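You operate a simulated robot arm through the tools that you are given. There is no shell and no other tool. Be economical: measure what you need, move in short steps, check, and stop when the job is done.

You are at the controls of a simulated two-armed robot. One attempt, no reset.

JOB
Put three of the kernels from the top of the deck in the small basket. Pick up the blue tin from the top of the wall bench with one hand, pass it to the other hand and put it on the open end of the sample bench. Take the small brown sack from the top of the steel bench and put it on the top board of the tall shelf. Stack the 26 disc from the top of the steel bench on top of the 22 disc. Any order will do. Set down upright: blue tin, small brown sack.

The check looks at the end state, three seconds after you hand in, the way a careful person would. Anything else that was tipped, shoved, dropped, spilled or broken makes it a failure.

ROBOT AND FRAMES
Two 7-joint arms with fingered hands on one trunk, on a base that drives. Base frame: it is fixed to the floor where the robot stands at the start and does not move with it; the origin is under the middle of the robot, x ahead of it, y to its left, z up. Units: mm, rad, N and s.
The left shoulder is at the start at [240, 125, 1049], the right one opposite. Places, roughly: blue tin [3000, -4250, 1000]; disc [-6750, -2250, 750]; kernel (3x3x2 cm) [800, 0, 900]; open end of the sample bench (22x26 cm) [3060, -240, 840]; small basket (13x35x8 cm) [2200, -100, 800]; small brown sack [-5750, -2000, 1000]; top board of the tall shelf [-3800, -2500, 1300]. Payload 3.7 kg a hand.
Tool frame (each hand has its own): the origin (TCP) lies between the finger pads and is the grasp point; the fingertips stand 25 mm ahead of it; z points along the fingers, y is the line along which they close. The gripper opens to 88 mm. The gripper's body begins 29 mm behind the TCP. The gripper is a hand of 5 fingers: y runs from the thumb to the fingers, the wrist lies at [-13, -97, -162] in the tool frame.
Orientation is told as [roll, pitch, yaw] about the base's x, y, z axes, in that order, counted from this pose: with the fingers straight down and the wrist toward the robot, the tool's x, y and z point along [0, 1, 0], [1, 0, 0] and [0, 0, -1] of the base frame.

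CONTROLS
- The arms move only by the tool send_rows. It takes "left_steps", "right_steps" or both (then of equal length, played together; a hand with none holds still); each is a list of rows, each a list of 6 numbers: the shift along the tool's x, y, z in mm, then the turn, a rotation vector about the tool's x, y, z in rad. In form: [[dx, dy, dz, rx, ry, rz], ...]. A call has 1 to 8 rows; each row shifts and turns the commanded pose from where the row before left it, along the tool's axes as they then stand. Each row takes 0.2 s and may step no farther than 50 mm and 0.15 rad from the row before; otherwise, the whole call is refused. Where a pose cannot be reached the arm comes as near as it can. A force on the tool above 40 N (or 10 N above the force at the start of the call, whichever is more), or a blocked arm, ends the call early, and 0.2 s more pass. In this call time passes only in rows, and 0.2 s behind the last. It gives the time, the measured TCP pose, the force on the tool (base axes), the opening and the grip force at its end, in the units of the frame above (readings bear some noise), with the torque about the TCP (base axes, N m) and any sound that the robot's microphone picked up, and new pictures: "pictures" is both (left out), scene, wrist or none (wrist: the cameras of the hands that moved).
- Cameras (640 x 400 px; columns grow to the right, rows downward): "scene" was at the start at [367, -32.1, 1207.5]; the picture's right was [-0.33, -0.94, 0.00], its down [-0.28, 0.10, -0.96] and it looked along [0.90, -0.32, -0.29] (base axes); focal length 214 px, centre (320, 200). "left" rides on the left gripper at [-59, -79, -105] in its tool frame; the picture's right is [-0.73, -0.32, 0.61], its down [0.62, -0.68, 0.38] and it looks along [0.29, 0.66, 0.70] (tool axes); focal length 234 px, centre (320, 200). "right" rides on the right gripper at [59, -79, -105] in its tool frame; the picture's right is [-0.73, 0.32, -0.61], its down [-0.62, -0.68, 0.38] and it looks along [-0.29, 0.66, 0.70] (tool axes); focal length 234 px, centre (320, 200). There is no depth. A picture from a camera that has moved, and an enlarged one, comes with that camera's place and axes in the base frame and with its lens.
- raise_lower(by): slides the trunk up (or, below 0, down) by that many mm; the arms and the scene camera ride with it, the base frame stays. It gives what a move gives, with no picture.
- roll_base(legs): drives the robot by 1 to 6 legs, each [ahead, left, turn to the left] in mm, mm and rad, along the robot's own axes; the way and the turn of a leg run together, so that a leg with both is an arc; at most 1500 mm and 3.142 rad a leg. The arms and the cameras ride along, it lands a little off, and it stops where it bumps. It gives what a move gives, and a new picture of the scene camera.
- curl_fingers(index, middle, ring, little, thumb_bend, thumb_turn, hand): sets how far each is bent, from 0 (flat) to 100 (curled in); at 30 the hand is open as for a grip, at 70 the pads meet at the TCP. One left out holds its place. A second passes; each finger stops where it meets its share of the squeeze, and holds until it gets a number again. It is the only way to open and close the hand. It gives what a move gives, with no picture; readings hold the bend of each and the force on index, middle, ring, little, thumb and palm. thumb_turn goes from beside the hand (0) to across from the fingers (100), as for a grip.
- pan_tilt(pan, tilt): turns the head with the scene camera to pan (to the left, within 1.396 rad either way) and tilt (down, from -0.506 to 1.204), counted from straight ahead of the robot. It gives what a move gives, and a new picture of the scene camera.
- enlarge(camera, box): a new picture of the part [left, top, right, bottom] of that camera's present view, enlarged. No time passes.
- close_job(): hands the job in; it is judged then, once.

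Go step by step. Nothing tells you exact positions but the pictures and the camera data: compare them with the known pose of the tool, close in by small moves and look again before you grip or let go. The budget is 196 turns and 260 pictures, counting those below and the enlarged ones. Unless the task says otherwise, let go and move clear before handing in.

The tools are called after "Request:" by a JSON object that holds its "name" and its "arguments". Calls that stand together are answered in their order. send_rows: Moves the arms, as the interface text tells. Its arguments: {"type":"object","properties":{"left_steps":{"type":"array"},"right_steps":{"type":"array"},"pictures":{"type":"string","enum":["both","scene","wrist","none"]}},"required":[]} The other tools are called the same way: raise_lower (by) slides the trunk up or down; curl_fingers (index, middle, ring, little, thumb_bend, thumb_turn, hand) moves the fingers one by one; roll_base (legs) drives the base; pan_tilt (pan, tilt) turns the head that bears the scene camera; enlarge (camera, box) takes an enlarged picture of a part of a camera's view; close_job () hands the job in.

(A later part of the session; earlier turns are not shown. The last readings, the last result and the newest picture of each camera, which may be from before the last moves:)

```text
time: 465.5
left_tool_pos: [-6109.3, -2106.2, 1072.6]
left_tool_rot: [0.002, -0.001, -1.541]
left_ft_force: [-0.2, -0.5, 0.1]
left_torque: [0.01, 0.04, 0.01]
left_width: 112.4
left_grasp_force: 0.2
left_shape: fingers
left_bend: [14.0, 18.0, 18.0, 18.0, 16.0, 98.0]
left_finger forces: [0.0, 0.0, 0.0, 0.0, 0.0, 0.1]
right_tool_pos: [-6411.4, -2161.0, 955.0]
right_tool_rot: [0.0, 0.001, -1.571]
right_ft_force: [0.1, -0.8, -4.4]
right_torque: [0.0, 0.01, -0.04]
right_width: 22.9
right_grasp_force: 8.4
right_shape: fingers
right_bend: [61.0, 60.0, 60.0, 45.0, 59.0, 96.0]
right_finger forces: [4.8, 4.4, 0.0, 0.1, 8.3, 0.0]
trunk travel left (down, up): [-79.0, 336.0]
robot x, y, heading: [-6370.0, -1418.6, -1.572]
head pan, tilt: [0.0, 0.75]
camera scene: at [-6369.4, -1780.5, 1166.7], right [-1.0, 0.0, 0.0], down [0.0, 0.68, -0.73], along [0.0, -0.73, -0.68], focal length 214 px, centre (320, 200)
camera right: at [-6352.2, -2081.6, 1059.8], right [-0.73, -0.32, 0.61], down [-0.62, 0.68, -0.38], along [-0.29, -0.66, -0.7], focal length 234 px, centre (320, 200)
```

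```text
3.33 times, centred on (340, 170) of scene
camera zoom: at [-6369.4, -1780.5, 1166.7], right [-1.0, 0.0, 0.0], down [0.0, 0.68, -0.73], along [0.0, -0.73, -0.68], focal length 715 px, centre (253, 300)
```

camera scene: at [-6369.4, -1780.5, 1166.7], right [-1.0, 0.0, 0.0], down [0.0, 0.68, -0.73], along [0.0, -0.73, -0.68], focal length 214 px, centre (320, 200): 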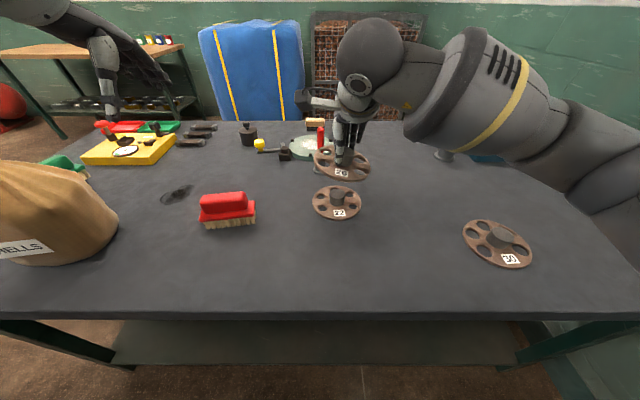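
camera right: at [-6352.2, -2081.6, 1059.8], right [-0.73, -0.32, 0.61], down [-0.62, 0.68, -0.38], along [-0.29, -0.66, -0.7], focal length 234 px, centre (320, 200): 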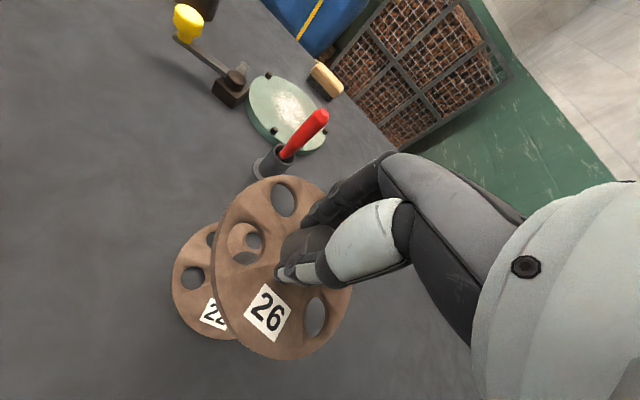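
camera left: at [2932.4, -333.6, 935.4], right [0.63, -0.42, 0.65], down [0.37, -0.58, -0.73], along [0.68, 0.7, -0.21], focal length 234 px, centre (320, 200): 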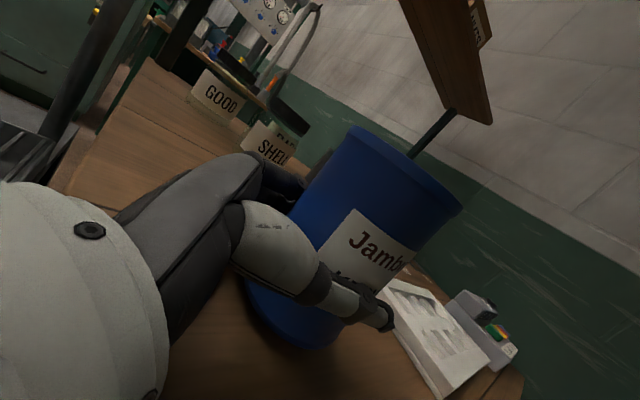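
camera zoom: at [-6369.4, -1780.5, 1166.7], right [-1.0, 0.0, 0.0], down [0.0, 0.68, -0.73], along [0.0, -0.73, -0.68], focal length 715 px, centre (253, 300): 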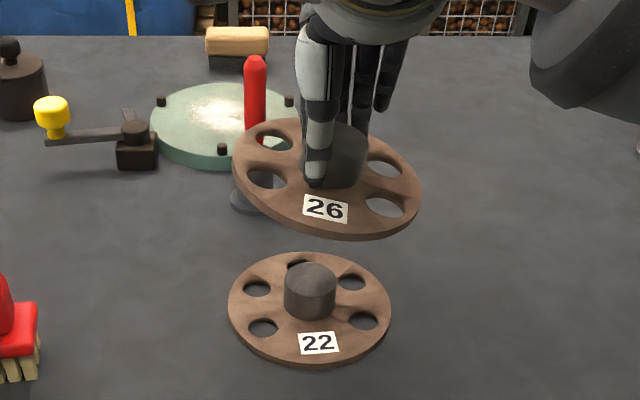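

The disc is tilted ~7°. I level it with a small rotation, correct the offset and lower part-way.

Request:
{"name": "send_rows", "arguments": {"right_steps": [[8, 5, 10, 0.09, -0.12, 0], [0, 0, 25, 0, 0, 0]], "pictures": "wrist"}}

Request:
{"name": "enlarge", "arguments": {"camera": "scene", "box": [280, 110, 400, 230]}}

```text
time: 466.1
left_tool_pos: [-6111.8, -2106.2, 1073.8]
left_tool_rot: [-0.001, -0.002, -1.545]
left_ft_force: [0.2, -0.3, 0.1]
left_torque: [0.02, 0.01, -0.01]
left_width: 112.7
left_grasp_force: 0.1
left_shape: fingers
left_bend: [14.0, 18.0, 18.0, 18.0, 16.0, 98.0]
left_finger forces: [0.0, 0.0, 0.0, 0.0, 0.0, 0.0]
right_tool_pos: [-6408.2, -2164.0, 920.2]
right_tool_rot: [-0.121, 0.089, -1.579]
right_ft_force: [-0.6, 0.5, -3.6]
right_torque: [0.0, -0.01, 0.01]
right_width: 23.1
right_grasp_force: 8.8
right_shape: fingers
right_bend: [61.0, 60.0, 60.0, 45.0, 59.0, 96.0]
right_finger forces: [5.2, 4.5, 0.0, 0.0, 8.1, 0.0]
trunk travel left (down, up): [-79.0, 336.0]
robot x, y, heading: [-6369.3, -1419.8, -1.57]
head pan, tilt: [0.0, 0.75]
camera right: at [-6335.6, -2094.1, 1023.6], right [-0.65, -0.38, 0.66], down [-0.66, 0.71, -0.24], along [-0.37, -0.59, -0.71], focal length 234 px, centre (320, 200)
```

right: 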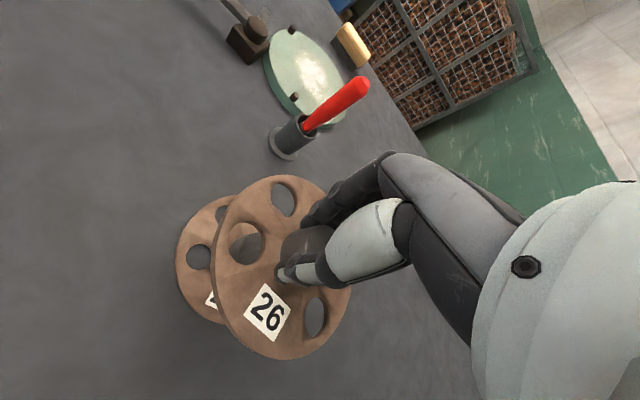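

```text
3.33 times, centred on (340, 170) of scene
camera zoom: at [-6370.7, -1780.4, 1166.7], right [-1.0, 0.0, 0.0], down [0.0, 0.68, -0.73], along [0.0, -0.73, -0.68], focal length 715 px, centre (253, 300)
```

zoom: 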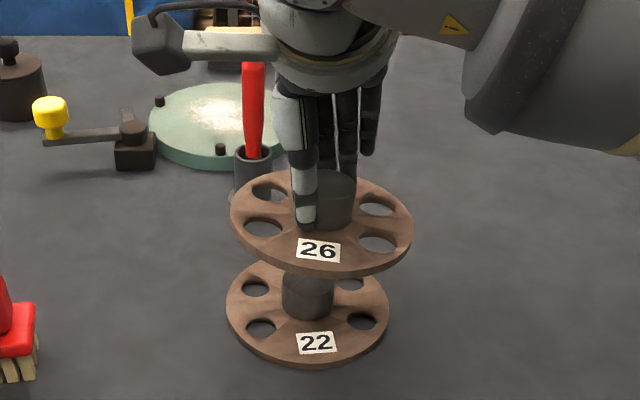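

Level and nearly concentric. I shift 4 mm and lower in small steps until contact.

Request:
{"name": "send_rows", "arguments": {"right_steps": [[4, 2, 15, 0, 0, 0], [0, 0, 15, 0, -0.03, 0]], "pictures": "none"}}

Request:
{"name": "enlarge", "arguments": {"camera": "scene", "box": [280, 130, 400, 230]}}

```text
time: 466.7
left_tool_pos: [-6111.0, -2104.9, 1073.3]
left_tool_rot: [0.002, -0.001, -1.544]
left_ft_force: [-1.3, 0.1, 1.0]
left_torque: [-0.03, 0.01, 0.02]
left_width: 112.9
left_grasp_force: 0.1
left_shape: fingers
left_bend: [14.0, 18.0, 18.0, 18.0, 16.0, 98.0]
left_finger forces: [0.0, 0.0, 0.0, 0.1, 0.1, 0.0]
right_tool_pos: [-6407.1, -2163.3, 891.4]
right_tool_rot: [-0.148, 0.088, -1.576]
right_ft_force: [0.6, 0.9, -3.6]
right_torque: [-0.04, -0.04, -0.01]
right_width: 23.2
right_grasp_force: 8.8
right_shape: fingers
right_bend: [61.0, 60.0, 60.0, 45.0, 59.0, 96.0]
right_finger forces: [5.2, 4.5, 0.0, 0.0, 8.2, 0.0]
trunk travel left (down, up): [-79.0, 336.0]
robot x, y, heading: [-6371.5, -1416.4, -1.572]
head pan, tilt: [0.0, 0.75]
```

```text
4.00 times, centred on (340, 180) of scene
camera zoom: at [-6370.1, -1780.1, 1166.9], right [-1.0, 0.0, 0.0], down [0.0, 0.68, -0.73], along [0.0, -0.73, -0.68], focal length 858 px, centre (240, 280)
```

zoom: 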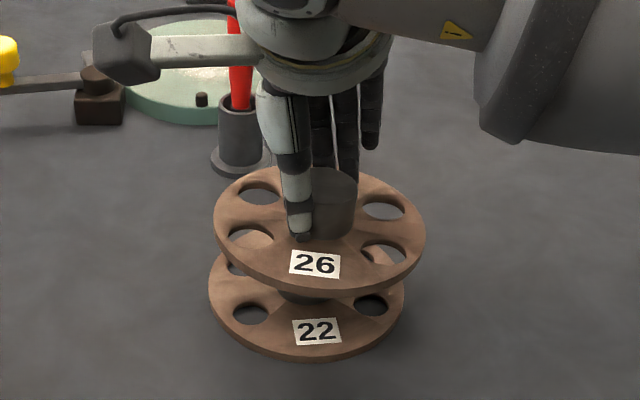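

Request:
{"name": "send_rows", "arguments": {"right_steps": [[5, 0, 6, 0, 0, 0], [0, 0, 6, 0, 0, 0]], "pictures": "none"}}

Request:
{"name": "send_rows", "arguments": {"right_steps": [[0, 0, 5, 0, 0, 0]], "pictures": "none"}}

Request:
{"name": "enlarge", "arguments": {"camera": "scene", "box": [280, 130, 400, 230]}}

```text
time: 467.3
left_tool_pos: [-6110.9, -2105.8, 1074.9]
left_tool_rot: [0.001, -0.001, -1.542]
left_ft_force: [0.8, 0.5, 0.0]
left_torque: [0.0, 0.0, 0.01]
left_width: 112.8
left_grasp_force: 0.0
left_shape: fingers
left_bend: [14.0, 18.0, 18.0, 18.0, 16.0, 98.0]
left_finger forces: [0.0, 0.1, 0.1, 0.0, 0.1, 0.0]
right_tool_pos: [-6402.9, -2160.7, 878.0]
right_tool_rot: [-0.151, 0.089, -1.576]
right_ft_force: [-0.8, 0.3, -4.1]
right_torque: [-0.04, -0.07, 0.02]
right_width: 23.2
right_grasp_force: 9.7
right_shape: fingers
right_bend: [61.0, 60.0, 60.0, 45.0, 59.0, 96.0]
right_finger forces: [5.3, 4.4, 0.1, 0.1, 8.1, 0.0]
trunk travel left (down, up): [-79.0, 336.0]
robot x, y, heading: [-6372.0, -1416.8, -1.573]
head pan, tilt: [0.0, 0.75]
```

```text
time: 467.7
left_tool_pos: [-6109.9, -2106.0, 1073.7]
left_tool_rot: [0.002, -0.001, -1.542]
left_ft_force: [-0.5, -0.7, 0.3]
left_torque: [-0.03, 0.0, 0.0]
left_width: 112.5
left_grasp_force: 0.1
left_shape: fingers
left_bend: [14.0, 18.0, 18.0, 18.0, 16.0, 98.0]
left_finger forces: [0.0, 0.0, 0.1, 0.0, 0.1, 0.0]
right_tool_pos: [-6403.7, -2161.0, 872.4]
right_tool_rot: [-0.151, 0.091, -1.576]
right_ft_force: [-0.6, -0.5, -3.5]
right_torque: [-0.03, -0.06, 0.02]
right_width: 23.1
right_grasp_force: 8.8
right_shape: fingers
right_bend: [61.0, 60.0, 60.0, 45.0, 59.0, 96.0]
right_finger forces: [5.2, 4.5, 0.0, 0.0, 8.1, 0.1]
trunk travel left (down, up): [-79.0, 336.0]
robot x, y, heading: [-6370.0, -1417.0, -1.573]
head pan, tilt: [0.0, 0.75]
```

```text
4.00 times, centred on (340, 180) of scene
camera zoom: at [-6370.2, -1780.2, 1166.9], right [-1.0, 0.0, 0.0], down [0.0, 0.68, -0.73], along [0.0, -0.73, -0.68], focal length 858 px, centre (240, 280)
```

zoom: 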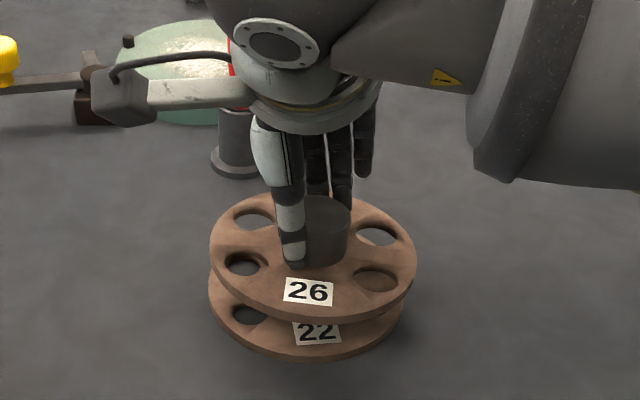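

Request:
{"name": "send_rows", "arguments": {"right_steps": [[0, 0, 5, 0, 0, 0], [0, 0, 4, 0, 0, 0]], "pictures": "none"}}

Request:
{"name": "enlarge", "arguments": {"camera": "scene", "box": [280, 130, 400, 230]}}

```text
time: 468.3
left_tool_pos: [-6110.6, -2104.2, 1074.5]
left_tool_rot: [0.002, -0.003, -1.543]
left_ft_force: [-0.3, 1.2, -0.2]
left_torque: [0.0, 0.0, -0.03]
left_width: 112.3
left_grasp_force: 0.0
left_shape: fingers
left_bend: [14.0, 18.0, 18.0, 18.0, 16.0, 98.0]
left_finger forces: [0.1, 0.0, 0.1, 0.0, 0.0, 0.0]
right_tool_pos: [-6405.1, -2159.3, 866.3]
right_tool_rot: [-0.149, 0.086, -1.576]
right_ft_force: [0.7, -1.0, 3.8]
right_torque: [-0.27, -0.05, 0.03]
right_width: 23.0
right_grasp_force: 12.6
right_shape: fingers
right_bend: [61.0, 60.0, 60.0, 45.0, 59.0, 96.0]
right_finger forces: [11.8, 4.4, 0.0, 0.0, 9.3, 0.0]
trunk travel left (down, up): [-79.0, 336.0]
robot x, y, heading: [-6371.5, -1415.4, -1.57]
head pan, tilt: [0.0, 0.75]
```

```text
4.00 times, centred on (340, 180) of scene
camera zoom: at [-6369.9, -1779.2, 1167.5], right [-1.0, 0.0, 0.0], down [0.0, 0.68, -0.73], along [0.0, -0.73, -0.68], focal length 858 px, centre (240, 280)
```

zoom: 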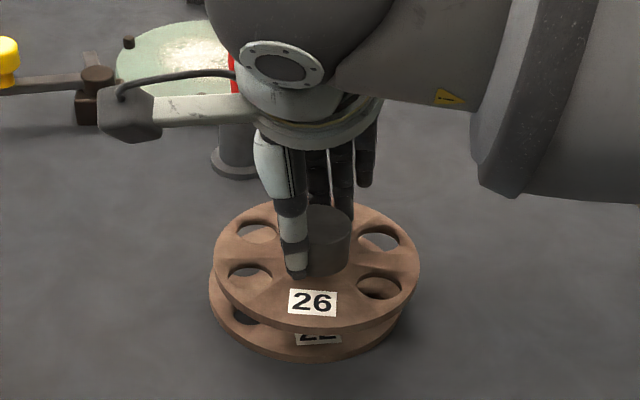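

Contact: the 26 disc rests on the 22's hub, centred within ~5 mm. I release and lift straight off.

Request:
{"name": "curl_fingers", "arguments": {"hand": "right", "index": 40, "middle": 40, "ring": 40, "little": 40, "thumb_bend": 40}}

Request:
{"name": "enlarge", "arguments": {"camera": "scene", "box": [280, 130, 400, 230]}}

```text
time: 469.3
left_tool_pos: [-6111.7, -2104.5, 1074.4]
left_tool_rot: [0.003, -0.003, -1.544]
left_ft_force: [-0.9, -0.1, -0.3]
left_torque: [0.02, 0.02, 0.0]
left_width: 112.3
left_grasp_force: 0.1
left_shape: fingers
left_bend: [14.0, 18.0, 18.0, 18.0, 16.0, 98.0]
left_finger forces: [0.0, 0.0, 0.0, 0.0, 0.1, 0.0]
right_tool_pos: [-6405.7, -2160.1, 865.2]
right_tool_rot: [-0.151, 0.088, -1.577]
right_ft_force: [-0.8, 1.3, 6.4]
right_torque: [-0.25, 0.0, 0.01]
right_width: 62.7
right_grasp_force: 3.0
right_shape: fingers
right_bend: [40.0, 40.0, 40.0, 40.0, 40.0, 97.0]
right_finger forces: [3.5, 2.6, 0.0, 0.0, 0.1, 0.0]
trunk travel left (down, up): [-79.0, 336.0]
robot x, y, heading: [-6372.4, -1415.3, -1.568]
head pan, tilt: [0.0, 0.75]
```

```text
4.00 times, centred on (340, 180) of scene
camera zoom: at [-6370.1, -1778.9, 1167.4], right [-1.0, 0.0, 0.0], down [0.0, 0.68, -0.73], along [0.0, -0.73, -0.68], focal length 858 px, centre (240, 280)
```

zoom: 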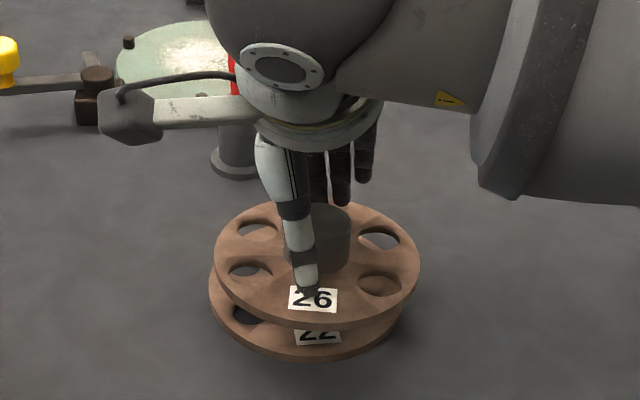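

Released and still level. I lift vertically (compensating the hand tilt).

Request:
{"name": "send_rows", "arguments": {"right_steps": [[-3, -1.8, -20, 0, 0, 0], [-4.5, -2.7, -30, 0, 0, 0], [-4.5, -2.7, -30, -0.05, 0.07, 0], [0, 0, -40, -0.04, 0.08, 0], [0, -20, -40, 0, 0, 0]], "pictures": "scene"}}

Request:
{"name": "enlarge", "arguments": {"camera": "scene", "box": [280, 130, 400, 230]}}

```text
time: 470.5
left_tool_pos: [-6110.8, -2103.9, 1075.0]
left_tool_rot: [0.002, -0.004, -1.543]
left_ft_force: [-0.4, -0.1, -0.8]
left_torque: [0.03, 0.0, 0.0]
left_width: 112.6
left_grasp_force: 0.0
left_shape: fingers
left_bend: [14.0, 18.0, 18.0, 18.0, 16.0, 98.0]
left_finger forces: [0.0, 0.1, 0.0, 0.1, 0.1, 0.1]
right_tool_pos: [-6403.4, -2139.4, 1029.2]
right_tool_rot: [0.002, -0.001, -1.57]
right_ft_force: [0.5, 0.2, 0.7]
right_torque: [-0.01, -0.01, 0.0]
right_width: 63.4
right_grasp_force: 0.1
right_shape: fingers
right_bend: [40.0, 40.0, 40.0, 40.0, 40.0, 97.0]
right_finger forces: [0.0, 0.0, 0.0, 0.0, 0.0, 0.1]
trunk travel left (down, up): [-79.0, 336.0]
robot x, y, heading: [-6371.7, -1412.6, -1.57]
head pan, tilt: [0.0, 0.75]
camera scene: at [-6370.0, -1778.7, 1167.6], right [-1.0, 0.0, 0.0], down [0.0, 0.68, -0.73], along [0.0, -0.73, -0.68], focal length 214 px, centre (320, 200)
```

scene: 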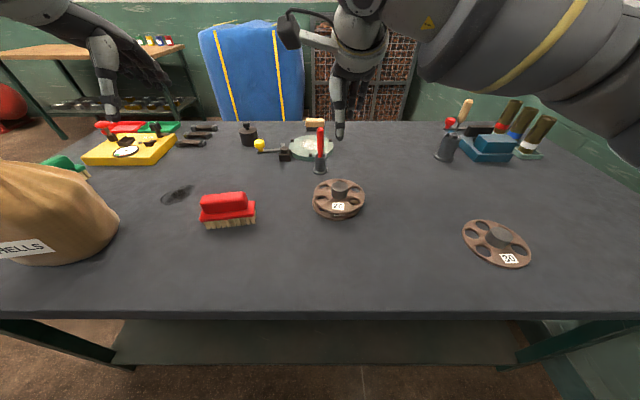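

```text
4.00 times, centred on (340, 180) of scene
camera zoom: at [-6370.0, -1778.7, 1167.6], right [-1.0, 0.0, 0.0], down [0.0, 0.68, -0.73], along [0.0, -0.73, -0.68], focal length 858 px, centre (240, 280)
```

zoom: 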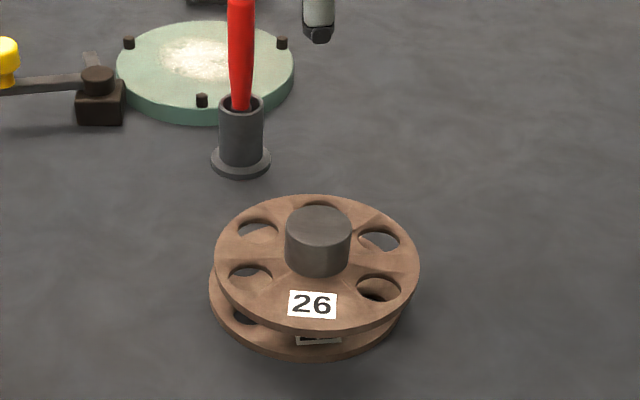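

The 26 disc sits on the 22. I check the wooden-handled tool at the right, and look at the sack.

Request:
{"name": "enlarge", "arguments": {"camera": "scene", "box": [400, 80, 560, 200]}}

Request:
{"name": "roll_base", "arguments": {"legs": [[-80, 330, 0]]}}

Request:
{"name": "pan_tilt", "arguments": {"pan": 0.3, "tilt": 0.5}}

```text
3.33 times, centred on (480, 140) of scene
camera zoom: at [-6370.0, -1778.7, 1167.6], right [-1.0, 0.0, 0.0], down [0.0, 0.68, -0.73], along [0.0, -0.73, -0.68], focal length 715 px, centre (-213, 400)
```

zoom: 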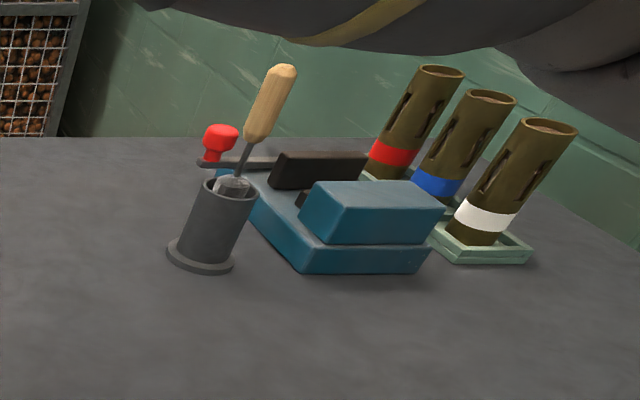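

```text
time: 474.0
left_tool_pos: [-5780.4, -2024.4, 1073.9]
left_tool_rot: [0.003, -0.004, -1.542]
left_ft_force: [0.1, 0.1, 0.7]
left_torque: [0.03, 0.02, 0.02]
left_width: 112.7
left_grasp_force: 0.0
left_shape: fingers
left_bend: [14.0, 18.0, 18.0, 18.0, 16.0, 98.0]
left_finger forces: [0.0, 0.0, 0.1, 0.0, 0.1, 0.0]
right_tool_pos: [-6072.6, -2060.8, 1026.5]
right_tool_rot: [-0.002, 0.0, -1.569]
right_ft_force: [0.0, -0.2, -0.1]
right_torque: [0.01, -0.01, -0.02]
right_width: 63.3
right_grasp_force: 0.0
right_shape: fingers
right_bend: [40.0, 40.0, 40.0, 40.0, 40.0, 97.0]
right_finger forces: [0.0, 0.1, 0.1, 0.0, 0.1, 0.0]
trunk travel left (down, up): [-79.0, 336.0]
robot x, y, heading: [-6040.8, -1338.7, -1.571]
head pan, tilt: [0.0, 0.75]
camera scene: at [-6040.4, -1699.5, 1167.1], right [-1.0, 0.0, 0.0], down [0.0, 0.68, -0.73], along [0.0, -0.73, -0.68], focal length 214 px, centre (320, 200)
```

scene: 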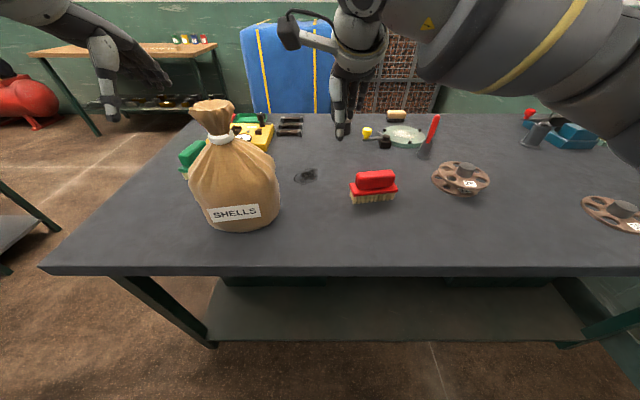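

```text
time: 474.8
left_tool_pos: [-5779.9, -2025.5, 1073.9]
left_tool_rot: [0.002, -0.004, -1.544]
left_ft_force: [0.3, 0.4, -0.1]
left_torque: [0.01, 0.0, -0.04]
left_width: 112.6
left_grasp_force: 0.0
left_shape: fingers
left_bend: [14.0, 18.0, 18.0, 18.0, 16.0, 98.0]
left_finger forces: [0.0, 0.0, 0.0, 0.0, 0.1, 0.1]
right_tool_pos: [-6073.1, -2059.0, 1026.6]
right_tool_rot: [0.0, 0.0, -1.57]
right_ft_force: [-0.1, 0.0, 0.0]
right_torque: [0.01, -0.02, 0.03]
right_width: 63.5
right_grasp_force: 0.1
right_shape: fingers
right_bend: [40.0, 40.0, 40.0, 40.0, 40.0, 97.0]
right_finger forces: [0.0, 0.1, 0.0, 0.0, 0.1, 0.0]
trunk travel left (down, up): [-79.0, 336.0]
robot x, y, heading: [-6040.2, -1337.6, -1.568]
head pan, tilt: [0.3, 0.499]
camera scene: at [-6013.7, -1703.6, 1189.0], right [-0.96, -0.3, 0.0], down [-0.14, 0.46, -0.88], along [0.26, -0.84, -0.48], focal length 214 px, centre (320, 200)
```

scene: 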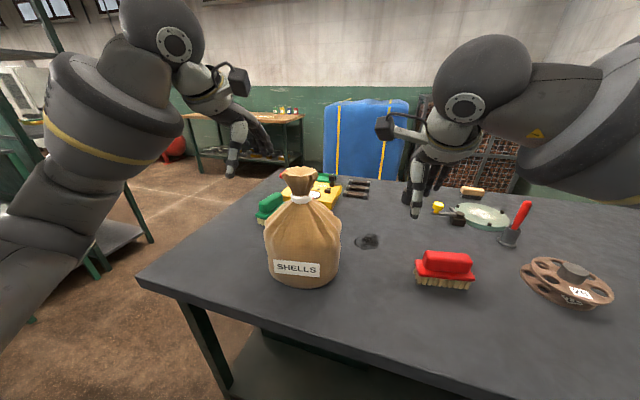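

Sack neck tie at (−5877,−2030,1000), top z≈1056. I raise the left hand and move it above the neck.

Request:
{"name": "send_rows", "arguments": {"left_steps": [[0, 0, -35, 0, 0, 0.02], [0, 0, -35, 0, 0, 0.005], [-33, 2, 0, 0, 0, 0], [-33, 2, 0, 0, 0, 0], [-32, 1, 0, 0, 0, 0]], "pictures": "both"}}

```text
time: 476.0
left_tool_pos: [-5880.0, -2031.8, 1145.3]
left_tool_rot: [0.002, -0.002, -1.566]
left_ft_force: [-0.1, -0.1, -0.2]
left_torque: [-0.02, -0.01, 0.0]
left_width: 112.6
left_grasp_force: 0.0
left_shape: fingers
left_bend: [14.0, 18.0, 18.0, 18.0, 16.0, 98.0]
left_finger forces: [0.1, 0.0, 0.0, 0.0, 0.0, 0.0]
right_tool_pos: [-6074.1, -2060.3, 1026.7]
right_tool_rot: [0.003, -0.001, -1.569]
right_ft_force: [0.2, -0.2, -0.7]
right_torque: [0.01, -0.02, 0.01]
right_width: 63.5
right_grasp_force: 0.0
right_shape: fingers
right_bend: [40.0, 40.0, 40.0, 40.0, 40.0, 97.0]
right_finger forces: [0.0, 0.1, 0.1, 0.0, 0.0, 0.0]
trunk travel left (down, up): [-79.0, 336.0]
robot x, y, heading: [-6037.9, -1336.5, -1.566]
head pan, tilt: [0.3, 0.499]
camera scene: at [-6014.1, -1703.7, 1189.0], right [-0.95, -0.3, 0.0], down [-0.14, 0.46, -0.88], along [0.26, -0.84, -0.48], focal length 214 px, centre (320, 200)
camera left: at [-5939.6, -1950.9, 1248.0], right [-0.73, 0.32, -0.61], down [0.62, 0.68, -0.38], along [0.29, -0.66, -0.69], focal length 234 px, centre (320, 200)
```

scene: 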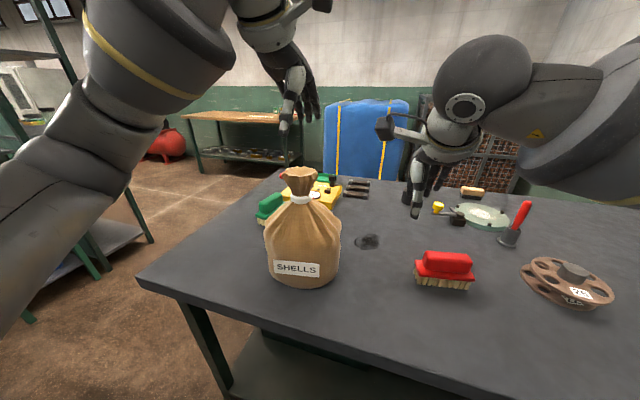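
left: 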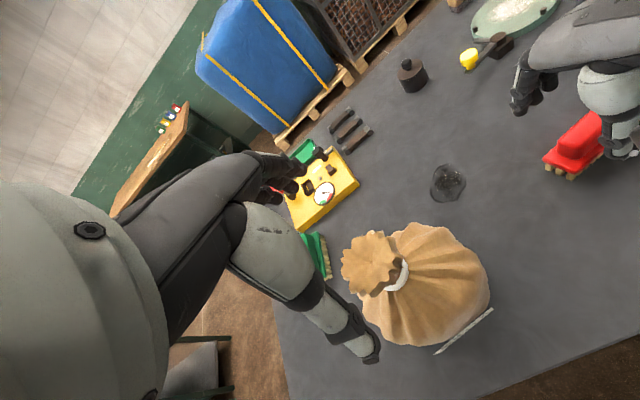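

Aligned. I descend around the neck.

Request:
{"name": "send_rows", "arguments": {"left_steps": [[2, 0, 38, 0, 0, 0], [1, 1, 38, 0, 0, 0], [0, 0, 30, 0, 0, 0]], "pictures": "both"}}

```text
time: 476.8
left_tool_pos: [-5873.7, -2030.8, 1037.9]
left_tool_rot: [0.001, -0.004, -1.569]
left_ft_force: [-0.1, -1.3, -0.5]
left_torque: [0.02, 0.02, 0.04]
left_width: 112.8
left_grasp_force: 0.1
left_shape: fingers
left_bend: [14.0, 18.0, 18.0, 18.0, 16.0, 98.0]
left_finger forces: [0.1, 0.0, 0.1, 0.0, 0.0, 0.1]
right_tool_pos: [-6073.4, -2060.3, 1026.5]
right_tool_rot: [0.0, -0.001, -1.569]
right_ft_force: [0.0, 1.0, -1.2]
right_torque: [-0.01, 0.0, 0.01]
right_width: 63.1
right_grasp_force: 0.1
right_shape: fingers
right_bend: [40.0, 40.0, 40.0, 40.0, 40.0, 97.0]
right_finger forces: [0.0, 0.1, 0.0, 0.0, 0.1, 0.0]
trunk travel left (down, up): [-79.0, 336.0]
robot x, y, heading: [-6041.5, -1335.1, -1.566]
head pan, tilt: [0.3, 0.499]
camera scene: at [-6013.5, -1704.0, 1188.8], right [-0.95, -0.3, 0.0], down [-0.14, 0.46, -0.88], along [0.26, -0.84, -0.48], focal length 214 px, centre (320, 200)
camera left: at [-5934.0, -1950.6, 1140.7], right [-0.73, 0.32, -0.61], down [0.62, 0.68, -0.38], along [0.29, -0.66, -0.69], focal length 234 px, centre (320, 200)
```

scene: 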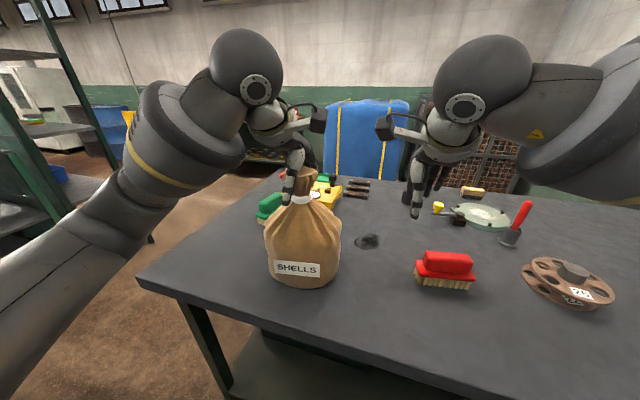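
left: 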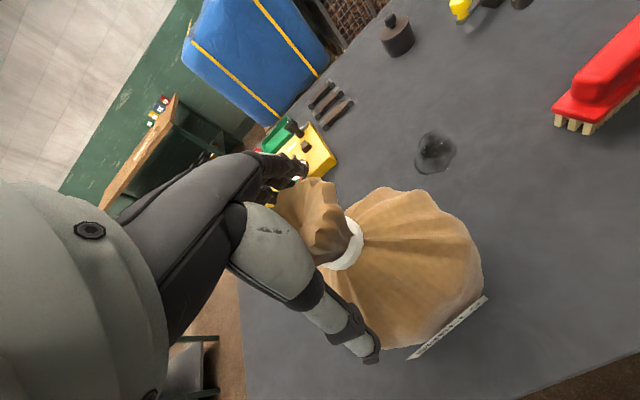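

The neck is between thumb and fingers. A few mm lower and close.

Request:
{"name": "send_rows", "arguments": {"left_steps": [[-2, 0, 7, 0, 0, 0]], "pictures": "none"}}

Request:
{"name": "curl_fingers", "arguments": {"hand": "left", "index": 80, "middle": 80, "ring": 80, "little": 80, "thumb_bend": 80}}

Request:
{"name": "enlarge", "arguments": {"camera": "left", "box": [200, 140, 520, 380]}}

```text
time: 477.2
left_tool_pos: [-5877.3, -2029.8, 1030.2]
left_tool_rot: [0.003, -0.003, -1.566]
left_ft_force: [0.6, 0.3, 0.1]
left_torque: [0.0, -0.01, 0.02]
left_width: 112.6
left_grasp_force: 0.2
left_shape: fingers
left_bend: [14.0, 18.0, 18.0, 18.0, 16.0, 98.0]
left_finger forces: [0.1, 0.1, 0.0, 0.0, 0.0, 0.1]
right_tool_pos: [-6072.2, -2060.9, 1026.0]
right_tool_rot: [-0.001, 0.0, -1.57]
right_ft_force: [0.6, 0.4, -0.1]
right_torque: [0.0, 0.02, -0.02]
right_width: 63.3
right_grasp_force: 0.0
right_shape: fingers
right_bend: [40.0, 40.0, 40.0, 40.0, 40.0, 97.0]
right_finger forces: [0.1, 0.0, 0.0, 0.0, 0.1, 0.1]
trunk travel left (down, up): [-79.0, 336.0]
robot x, y, heading: [-6042.4, -1334.4, -1.569]
head pan, tilt: [0.3, 0.499]
```

```text
time: 478.2
left_tool_pos: [-5876.2, -2031.5, 1030.9]
left_tool_rot: [0.002, -0.001, -1.568]
left_ft_force: [0.9, -2.9, 0.1]
left_torque: [-0.27, -0.09, -0.03]
left_width: 18.3
left_grasp_force: 20.7
left_shape: fingers
left_bend: [71.0, 61.0, 73.0, 80.0, 62.0, 93.0]
left_finger forces: [7.4, 8.0, 7.9, 0.0, 17.5, 0.1]
right_tool_pos: [-6073.1, -2061.0, 1026.3]
right_tool_rot: [-0.001, 0.0, -1.569]
right_ft_force: [0.5, 0.4, -0.1]
right_torque: [-0.01, 0.03, -0.02]
right_width: 63.1
right_grasp_force: 0.1
right_shape: fingers
right_bend: [40.0, 40.0, 40.0, 40.0, 40.0, 97.0]
right_finger forces: [0.0, 0.0, 0.1, 0.0, 0.0, 0.1]
trunk travel left (down, up): [-79.0, 336.0]
robot x, y, heading: [-6039.8, -1336.9, -1.57]
head pan, tilt: [0.3, 0.499]
```

```text
1.67 times, centred on (360, 260) of left
camera zoom: at [-5936.0, -1951.2, 1134.2], right [-0.73, 0.32, -0.61], down [0.62, 0.68, -0.38], along [0.29, -0.66, -0.69], focal length 390 px, centre (253, 100)
```

zoom: 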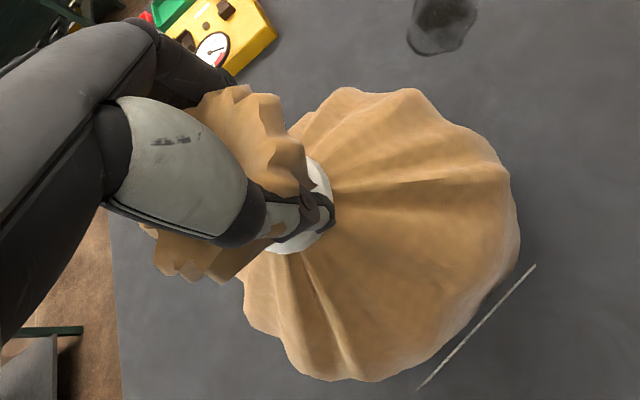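

Thumb and fingers close round the tie under the flare. I lift a little and check.

Request:
{"name": "send_rows", "arguments": {"left_steps": [[0, 0, -20, 0, 0, 0], [0, 0, -35, 0, 0, 0], [0, 0, -35, 0, 0, 0]], "pictures": "scene"}}

```text
time: 479.0
left_tool_pos: [-5878.7, -2029.2, 1122.9]
left_tool_rot: [0.003, -0.003, -1.569]
left_ft_force: [0.2, -0.6, -11.6]
left_torque: [-0.2, -0.06, 0.02]
left_width: 17.4
left_grasp_force: 17.3
left_shape: fingers
left_bend: [72.0, 64.0, 74.0, 80.0, 60.0, 92.0]
left_finger forces: [5.0, 6.1, 7.6, 0.1, 15.5, 0.0]
right_tool_pos: [-6071.9, -2059.9, 1027.2]
right_tool_rot: [-0.001, -0.001, -1.569]
right_ft_force: [-0.1, -0.1, -0.1]
right_torque: [0.02, 0.0, -0.03]
right_width: 63.4
right_grasp_force: 0.0
right_shape: fingers
right_bend: [40.0, 40.0, 40.0, 40.0, 40.0, 97.0]
right_finger forces: [0.0, 0.0, 0.0, 0.0, 0.0, 0.0]
trunk travel left (down, up): [-79.0, 336.0]
robot x, y, heading: [-6039.0, -1337.0, -1.568]
head pan, tilt: [0.3, 0.499]
camera scene: at [-6013.7, -1703.4, 1189.2], right [-0.95, -0.3, 0.0], down [-0.14, 0.46, -0.88], along [0.26, -0.84, -0.48], focal length 214 px, centre (320, 200)
```

scene: 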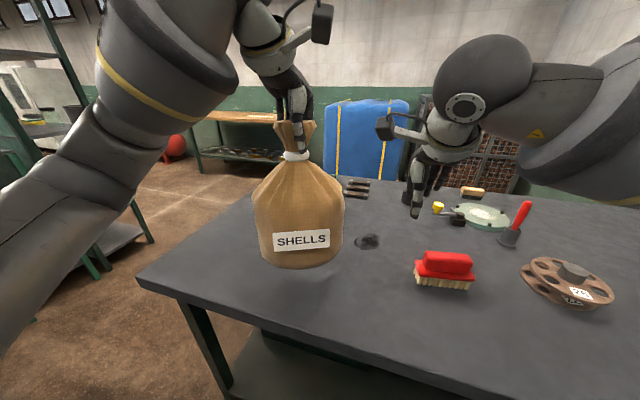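

The sack (1.2 kg) hangs straight. I back off and look left at the shelf.

Request:
{"name": "roll_base", "arguments": {"legs": [[-300, 0, 0]]}}

Request:
{"name": "pan_tilt", "arguments": {"pan": 1.1, "tilt": 0.15}}

```text
time: 481.0
left_tool_pos: [-5875.3, -1730.8, 1119.9]
left_tool_rot: [0.002, -0.002, -1.564]
left_ft_force: [0.0, 1.1, -10.8]
left_torque: [-0.17, 0.02, 0.01]
left_width: 17.0
left_grasp_force: 16.5
left_shape: fingers
left_bend: [72.0, 64.0, 74.0, 80.0, 60.0, 92.0]
left_finger forces: [5.4, 5.8, 6.8, 0.0, 14.6, 0.0]
right_tool_pos: [-6069.4, -1762.7, 1025.4]
right_tool_rot: [0.001, 0.0, -1.562]
right_ft_force: [-0.2, -0.7, -0.2]
right_torque: [0.0, 0.0, 0.0]
right_width: 63.3
right_grasp_force: 0.1
right_shape: fingers
right_bend: [40.0, 40.0, 40.0, 40.0, 40.0, 97.0]
right_finger forces: [0.0, 0.0, 0.0, 0.1, 0.0, 0.0]
trunk travel left (down, up): [-79.0, 336.0]
robot x, y, heading: [-6044.8, -1035.8, -1.561]
head pan, tilt: [0.3, 0.499]
camera scene: at [-6012.7, -1404.7, 1188.7], right [-0.95, -0.3, 0.0], down [-0.14, 0.46, -0.88], along [0.26, -0.84, -0.48], focal length 214 px, centre (320, 200)
```

scene: 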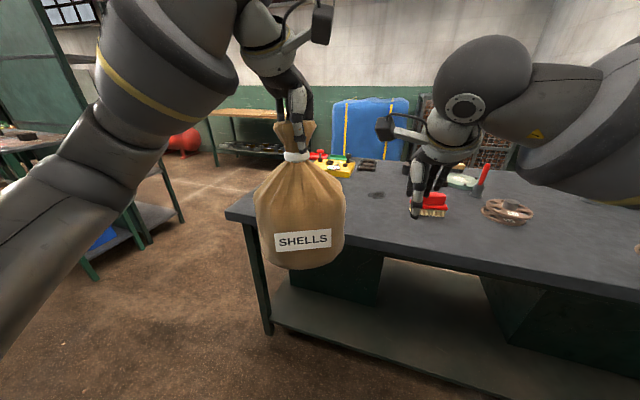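

```text
time: 482.1
left_tool_pos: [-5875.7, -1731.1, 1119.6]
left_tool_rot: [-0.001, 0.0, -1.564]
left_ft_force: [0.8, 0.5, -10.9]
left_torque: [-0.14, -0.01, 0.02]
left_width: 17.2
left_grasp_force: 16.6
left_shape: fingers
left_bend: [72.0, 64.0, 74.0, 80.0, 60.0, 92.0]
left_finger forces: [5.1, 5.5, 7.5, 0.1, 14.7, 0.0]
right_tool_pos: [-6069.0, -1761.4, 1026.9]
right_tool_rot: [-0.001, -0.002, -1.563]
right_ft_force: [-0.6, 0.4, 0.0]
right_torque: [0.0, 0.02, -0.01]
right_width: 63.1
right_grasp_force: 0.0
right_shape: fingers
right_bend: [40.0, 40.0, 40.0, 40.0, 40.0, 97.0]
right_finger forces: [0.0, 0.0, 0.0, 0.0, 0.1, 0.0]
trunk travel left (down, up): [-79.0, 336.0]
robot x, y, heading: [-6040.1, -1036.5, -1.566]
head pan, tilt: [1.1, 0.15]
camera scene: at [-5957.2, -1359.9, 1221.0], right [-0.45, -0.89, 0.0], down [-0.13, 0.07, -0.99], along [0.88, -0.44, -0.15], focal length 214 px, centre (320, 200)
```

scene: 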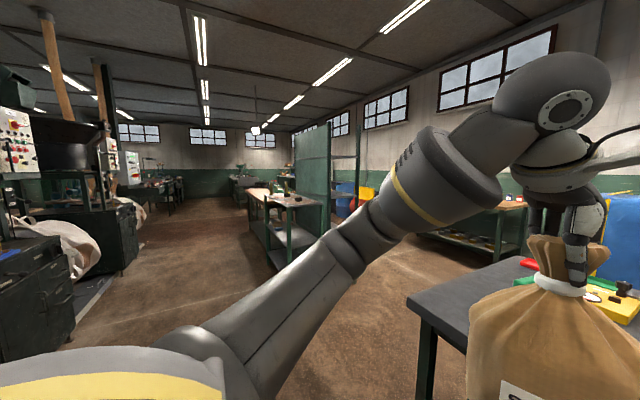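

Request:
{"name": "enlarge", "arguments": {"camera": "scene", "box": [230, 100, 430, 270]}}

```text
2.35 times, centred on (330, 185) of scene
camera zoom: at [-5957.2, -1359.9, 1221.0], right [-0.45, -0.89, 0.0], down [-0.13, 0.07, -0.99], along [0.88, -0.44, -0.15], focal length 505 px, centre (296, 235)
```

zoom: 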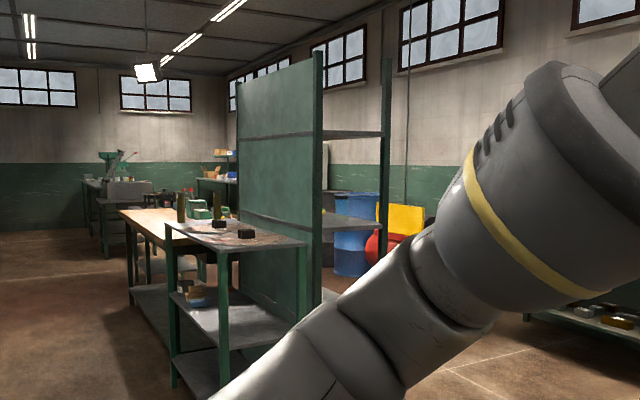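

The tall shelf stands behind the green panel and opens toward −y; its top board is at z≈1325. I strafe to the gap between steel bench and shelf and look south.

Request:
{"name": "roll_base", "arguments": {"legs": [[0, 1200, 0]]}}

Request:
{"name": "pan_tilt", "arguments": {"pan": 0.5, "tilt": 0.3}}

```text
time: 492.9
left_tool_pos: [-4661.7, -1712.2, 1121.0]
left_tool_rot: [0.003, -0.003, -1.549]
left_ft_force: [0.6, 0.4, -10.3]
left_torque: [-0.17, -0.01, 0.02]
left_width: 17.2
left_grasp_force: 16.2
left_shape: fingers
left_bend: [72.0, 64.0, 74.0, 80.0, 60.0, 92.0]
left_finger forces: [5.4, 5.6, 7.4, 0.0, 14.8, 0.0]
right_tool_pos: [-4856.5, -1745.3, 1026.3]
right_tool_rot: [0.001, 0.0, -1.547]
right_ft_force: [-0.5, -0.7, 1.0]
right_torque: [0.03, 0.01, 0.03]
right_width: 63.5
right_grasp_force: 0.0
right_shape: fingers
right_bend: [40.0, 40.0, 40.0, 40.0, 40.0, 97.0]
right_finger forces: [0.0, 0.0, 0.0, 0.0, 0.0, 0.0]
trunk travel left (down, up): [-79.0, 336.0]
robot x, y, heading: [-4837.7, -1020.3, -1.543]
head pan, tilt: [1.1, 0.15]
camera scene: at [-4749.3, -1341.8, 1221.1], right [-0.43, -0.9, 0.0], down [-0.13, 0.07, -0.99], along [0.89, -0.43, -0.15], focal length 214 px, centre (320, 200)
```

scene: 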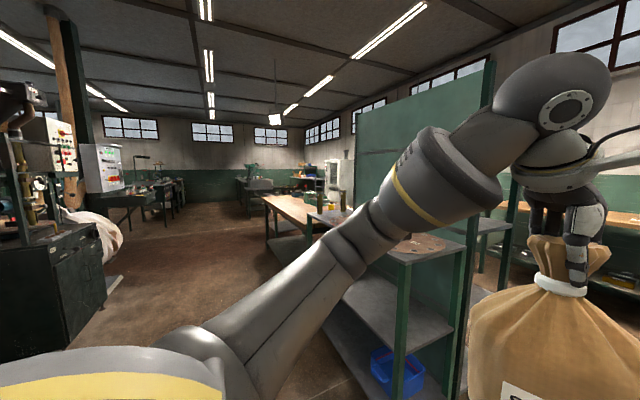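

```text
time: 493.9
left_tool_pos: [-4661.8, -1712.3, 1119.9]
left_tool_rot: [0.002, 0.001, -1.549]
left_ft_force: [-0.5, -0.5, -10.5]
left_torque: [-0.17, 0.01, 0.0]
left_width: 17.2
left_grasp_force: 16.5
left_shape: fingers
left_bend: [72.0, 64.0, 74.0, 80.0, 60.0, 92.0]
left_finger forces: [5.4, 5.7, 7.4, 0.1, 14.7, 0.0]
right_tool_pos: [-4856.0, -1745.0, 1027.6]
right_tool_rot: [0.001, 0.0, -1.549]
right_ft_force: [-0.7, -0.1, -0.5]
right_torque: [0.01, 0.01, 0.01]
right_width: 63.3
right_grasp_force: 0.1
right_shape: fingers
right_bend: [40.0, 40.0, 40.0, 40.0, 40.0, 97.0]
right_finger forces: [0.1, 0.0, 0.0, 0.0, 0.0, 0.1]
trunk travel left (down, up): [-79.0, 336.0]
robot x, y, heading: [-4837.8, -1019.3, -1.55]
head pan, tilt: [0.499, 0.3]
camera scene: at [-4786.3, -1382.4, 1207.1], right [-0.87, -0.5, 0.0], down [-0.15, 0.26, -0.96], along [0.48, -0.83, -0.3], focal length 214 px, centre (320, 200)
```

scene: 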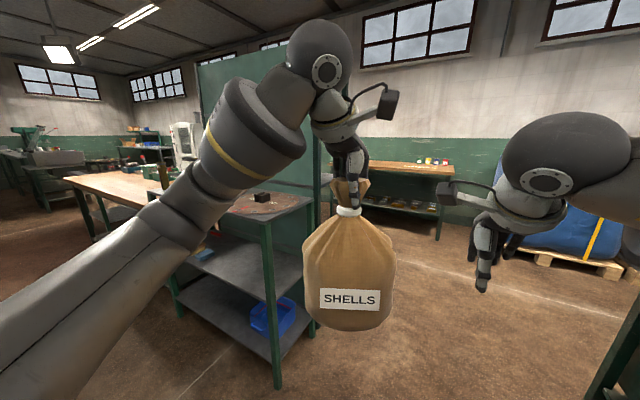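

The area south of the shelf is open (wood bench front y≈−4050). I drive through the gap.

Request:
{"name": "roll_base", "arguments": {"legs": [[1050, -70, 0], [1050, 0, 0]]}}

Request:
{"name": "send_rows", "arguments": {"left_steps": [[5, -35, 0, 0, 0, 0], [5, -35, 0, 0, 0, 0], [5, -35, 0, 0, 0, 0], [5, -35, 0, 0, 0, 0], [5, -30, 0, 0, 0, 0]], "right_steps": [[-10, -20, -20, 0, 0, 0], [-10, -20, -20, 0, 0, 0], [-10, -20, -20, 0, 0, 0], [-10, -20, -20, 0, 0, 0], [-10, -20, -20, 0, 0, 0]], "pictures": "none"}}

Request:
{"name": "pan_tilt", "arguments": {"pan": 1.396, "tilt": 0.1}}

```text
time: 504.5
left_tool_pos: [-4694.2, -3837.8, 1119.8]
left_tool_rot: [0.001, -0.002, -1.558]
left_ft_force: [0.9, 1.0, -10.6]
left_torque: [-0.19, -0.03, 0.01]
left_width: 17.0
left_grasp_force: 16.6
left_shape: fingers
left_bend: [72.0, 64.0, 74.0, 80.0, 60.0, 92.0]
left_finger forces: [5.3, 5.5, 7.6, 0.0, 14.7, 0.0]
right_tool_pos: [-4889.0, -3869.5, 1025.8]
right_tool_rot: [0.001, 0.001, -1.56]
right_ft_force: [0.5, 0.3, 0.0]
right_torque: [0.0, -0.01, -0.03]
right_width: 63.3
right_grasp_force: 0.0
right_shape: fingers
right_bend: [40.0, 40.0, 40.0, 40.0, 40.0, 97.0]
right_finger forces: [0.1, 0.1, 0.0, 0.0, 0.1, 0.0]
trunk travel left (down, up): [-79.0, 336.0]
robot x, y, heading: [-4863.9, -3143.1, -1.559]
head pan, tilt: [0.499, 0.3]
camera scene: at [-4815.9, -3508.2, 1207.0], right [-0.87, -0.49, 0.0], down [-0.14, 0.26, -0.95], along [0.47, -0.83, -0.3], focal length 214 px, centre (320, 200)
```

scene: 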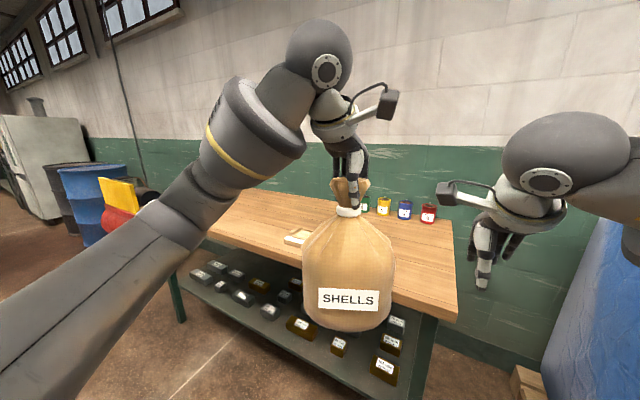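

```text
time: 505.7
left_tool_pos: [-4672.7, -3665.2, 1121.1]
left_tool_rot: [0.002, -0.001, -1.559]
left_ft_force: [0.1, 1.0, -10.5]
left_torque: [-0.09, 0.03, -0.01]
left_width: 16.9
left_grasp_force: 16.4
left_shape: fingers
left_bend: [72.0, 73.0, 74.0, 80.0, 60.0, 92.0]
left_finger forces: [4.8, 5.2, 7.8, 0.0, 14.3, 0.1]
right_tool_pos: [-4940.4, -3767.3, 1127.5]
right_tool_rot: [0.0, -0.001, -1.557]
right_ft_force: [-0.8, 0.4, 0.0]
right_torque: [0.02, -0.04, -0.01]
right_width: 62.9
right_grasp_force: 0.0
right_shape: fingers
right_bend: [40.0, 40.0, 40.0, 40.0, 40.0, 97.0]
right_finger forces: [0.0, 0.1, 0.0, 0.0, 0.0, 0.0]
trunk travel left (down, up): [-79.0, 336.0]
robot x, y, heading: [-4867.3, -3145.9, -1.562]
head pan, tilt: [0.499, 0.3]
```

```text
time: 506.9
left_tool_pos: [-4673.5, -3668.6, 1120.3]
left_tool_rot: [0.002, -0.001, -1.559]
left_ft_force: [-0.9, -0.8, -10.8]
left_torque: [-0.23, 0.02, 0.03]
left_width: 16.6
left_grasp_force: 16.4
left_shape: fingers
left_bend: [72.0, 73.0, 74.0, 80.0, 60.0, 92.0]
left_finger forces: [5.4, 5.8, 7.4, 0.0, 14.5, 0.0]
right_tool_pos: [-4941.0, -3770.3, 1125.9]
right_tool_rot: [0.001, -0.002, -1.562]
right_ft_force: [0.3, 0.2, -0.3]
right_torque: [0.0, -0.02, -0.02]
right_width: 63.1
right_grasp_force: 0.1
right_shape: fingers
right_bend: [40.0, 40.0, 40.0, 40.0, 40.0, 97.0]
right_finger forces: [0.0, 0.0, 0.1, 0.0, 0.1, 0.1]
trunk travel left (down, up): [-79.0, 336.0]
robot x, y, heading: [-4865.1, -3142.4, -1.562]
head pan, tilt: [1.396, 0.099]
camera scene: at [-4770.6, -3441.4, 1225.8], right [-0.16, -0.99, 0.0], down [-0.1, 0.02, -0.99], along [0.98, -0.16, -0.1], focal length 214 px, centre (320, 200)
```

scene: 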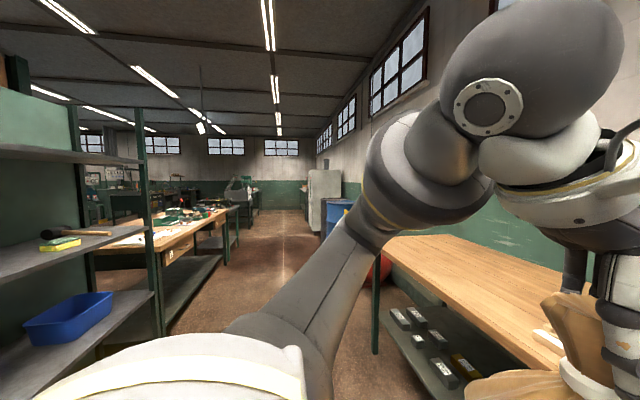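

I see the shelf's three boards: it spans x≈−4150…−3450, front edge y≈−2687. I go round in front of it with clearance and turn to face it.

Request:
{"name": "roll_base", "arguments": {"legs": [[0, 0, 1.562], [1255, -265, 0], [0, 0, 1.57]]}}

Request:
{"name": "pan_tilt", "arguments": {"pan": 0.0, "tilt": 0.0}}

```text
time: 520.9
left_tool_pos: [-3789.2, -2894.3, 1120.4]
left_tool_rot: [0.002, 0.0, 1.536]
left_ft_force: [-0.3, 0.8, -10.7]
left_torque: [0.17, 0.02, -0.01]
left_width: 15.8
left_grasp_force: 15.2
left_shape: fingers
left_bend: [72.0, 73.0, 74.0, 80.0, 60.0, 92.0]
left_finger forces: [5.3, 5.4, 6.9, 0.1, 12.9, 0.1]
right_tool_pos: [-3517.4, -2804.3, 1126.4]
right_tool_rot: [-0.001, 0.0, 1.534]
right_ft_force: [0.0, 0.2, 0.4]
right_torque: [0.02, 0.02, 0.03]
right_width: 63.4
right_grasp_force: 0.0
right_shape: fingers
right_bend: [40.0, 40.0, 40.0, 40.0, 40.0, 97.0]
right_finger forces: [0.0, 0.0, 0.0, 0.1, 0.0, 0.1]
trunk travel left (down, up): [-79.0, 336.0]
robot x, y, heading: [-3623.8, -3425.3, 1.534]
head pan, tilt: [1.396, 0.099]
camera scene: at [-3702.9, -3126.7, 1225.8], right [0.21, 0.98, 0.0], down [0.1, -0.02, -0.99], along [-0.97, 0.21, -0.1], focal length 214 px, centre (320, 200)
```

scene: 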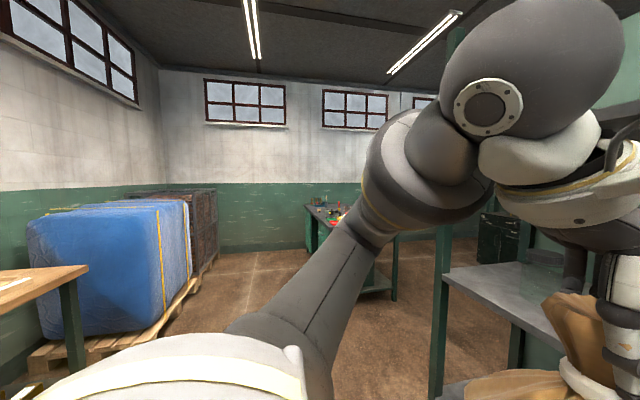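

```text
time: 522.4
left_tool_pos: [-3790.4, -2893.5, 1120.6]
left_tool_rot: [0.002, -0.001, 1.535]
left_ft_force: [0.3, -0.4, -11.0]
left_torque: [0.17, 0.0, 0.0]
left_width: 15.6
left_grasp_force: 15.2
left_shape: fingers
left_bend: [72.0, 73.0, 74.0, 80.0, 60.0, 92.0]
left_finger forces: [5.0, 5.6, 7.0, 0.0, 13.0, 0.1]
right_tool_pos: [-3517.2, -2805.6, 1126.0]
right_tool_rot: [-0.001, 0.0, 1.536]
right_ft_force: [0.0, -1.2, 0.3]
right_torque: [0.0, 0.0, 0.01]
right_width: 63.2
right_grasp_force: 0.1
right_shape: fingers
right_bend: [40.0, 40.0, 40.0, 40.0, 40.0, 97.0]
right_finger forces: [0.0, 0.1, 0.0, 0.0, 0.0, 0.1]
trunk travel left (down, up): [-79.0, 336.0]
robot x, y, heading: [-3621.5, -3422.1, 1.531]
head pan, tilt: [0.0, 0.0]
camera scene: at [-3609.5, -3056.1, 1234.9], right [1.0, -0.04, 0.0], down [0.0, 0.0, -1.0], along [0.04, 1.0, 0.0], focal length 214 px, centre (320, 200)
```

scene: 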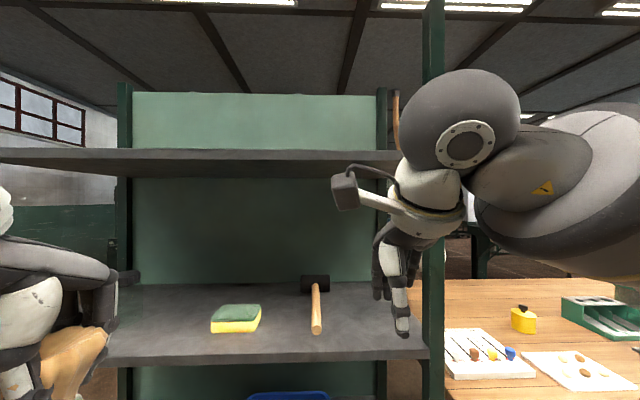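

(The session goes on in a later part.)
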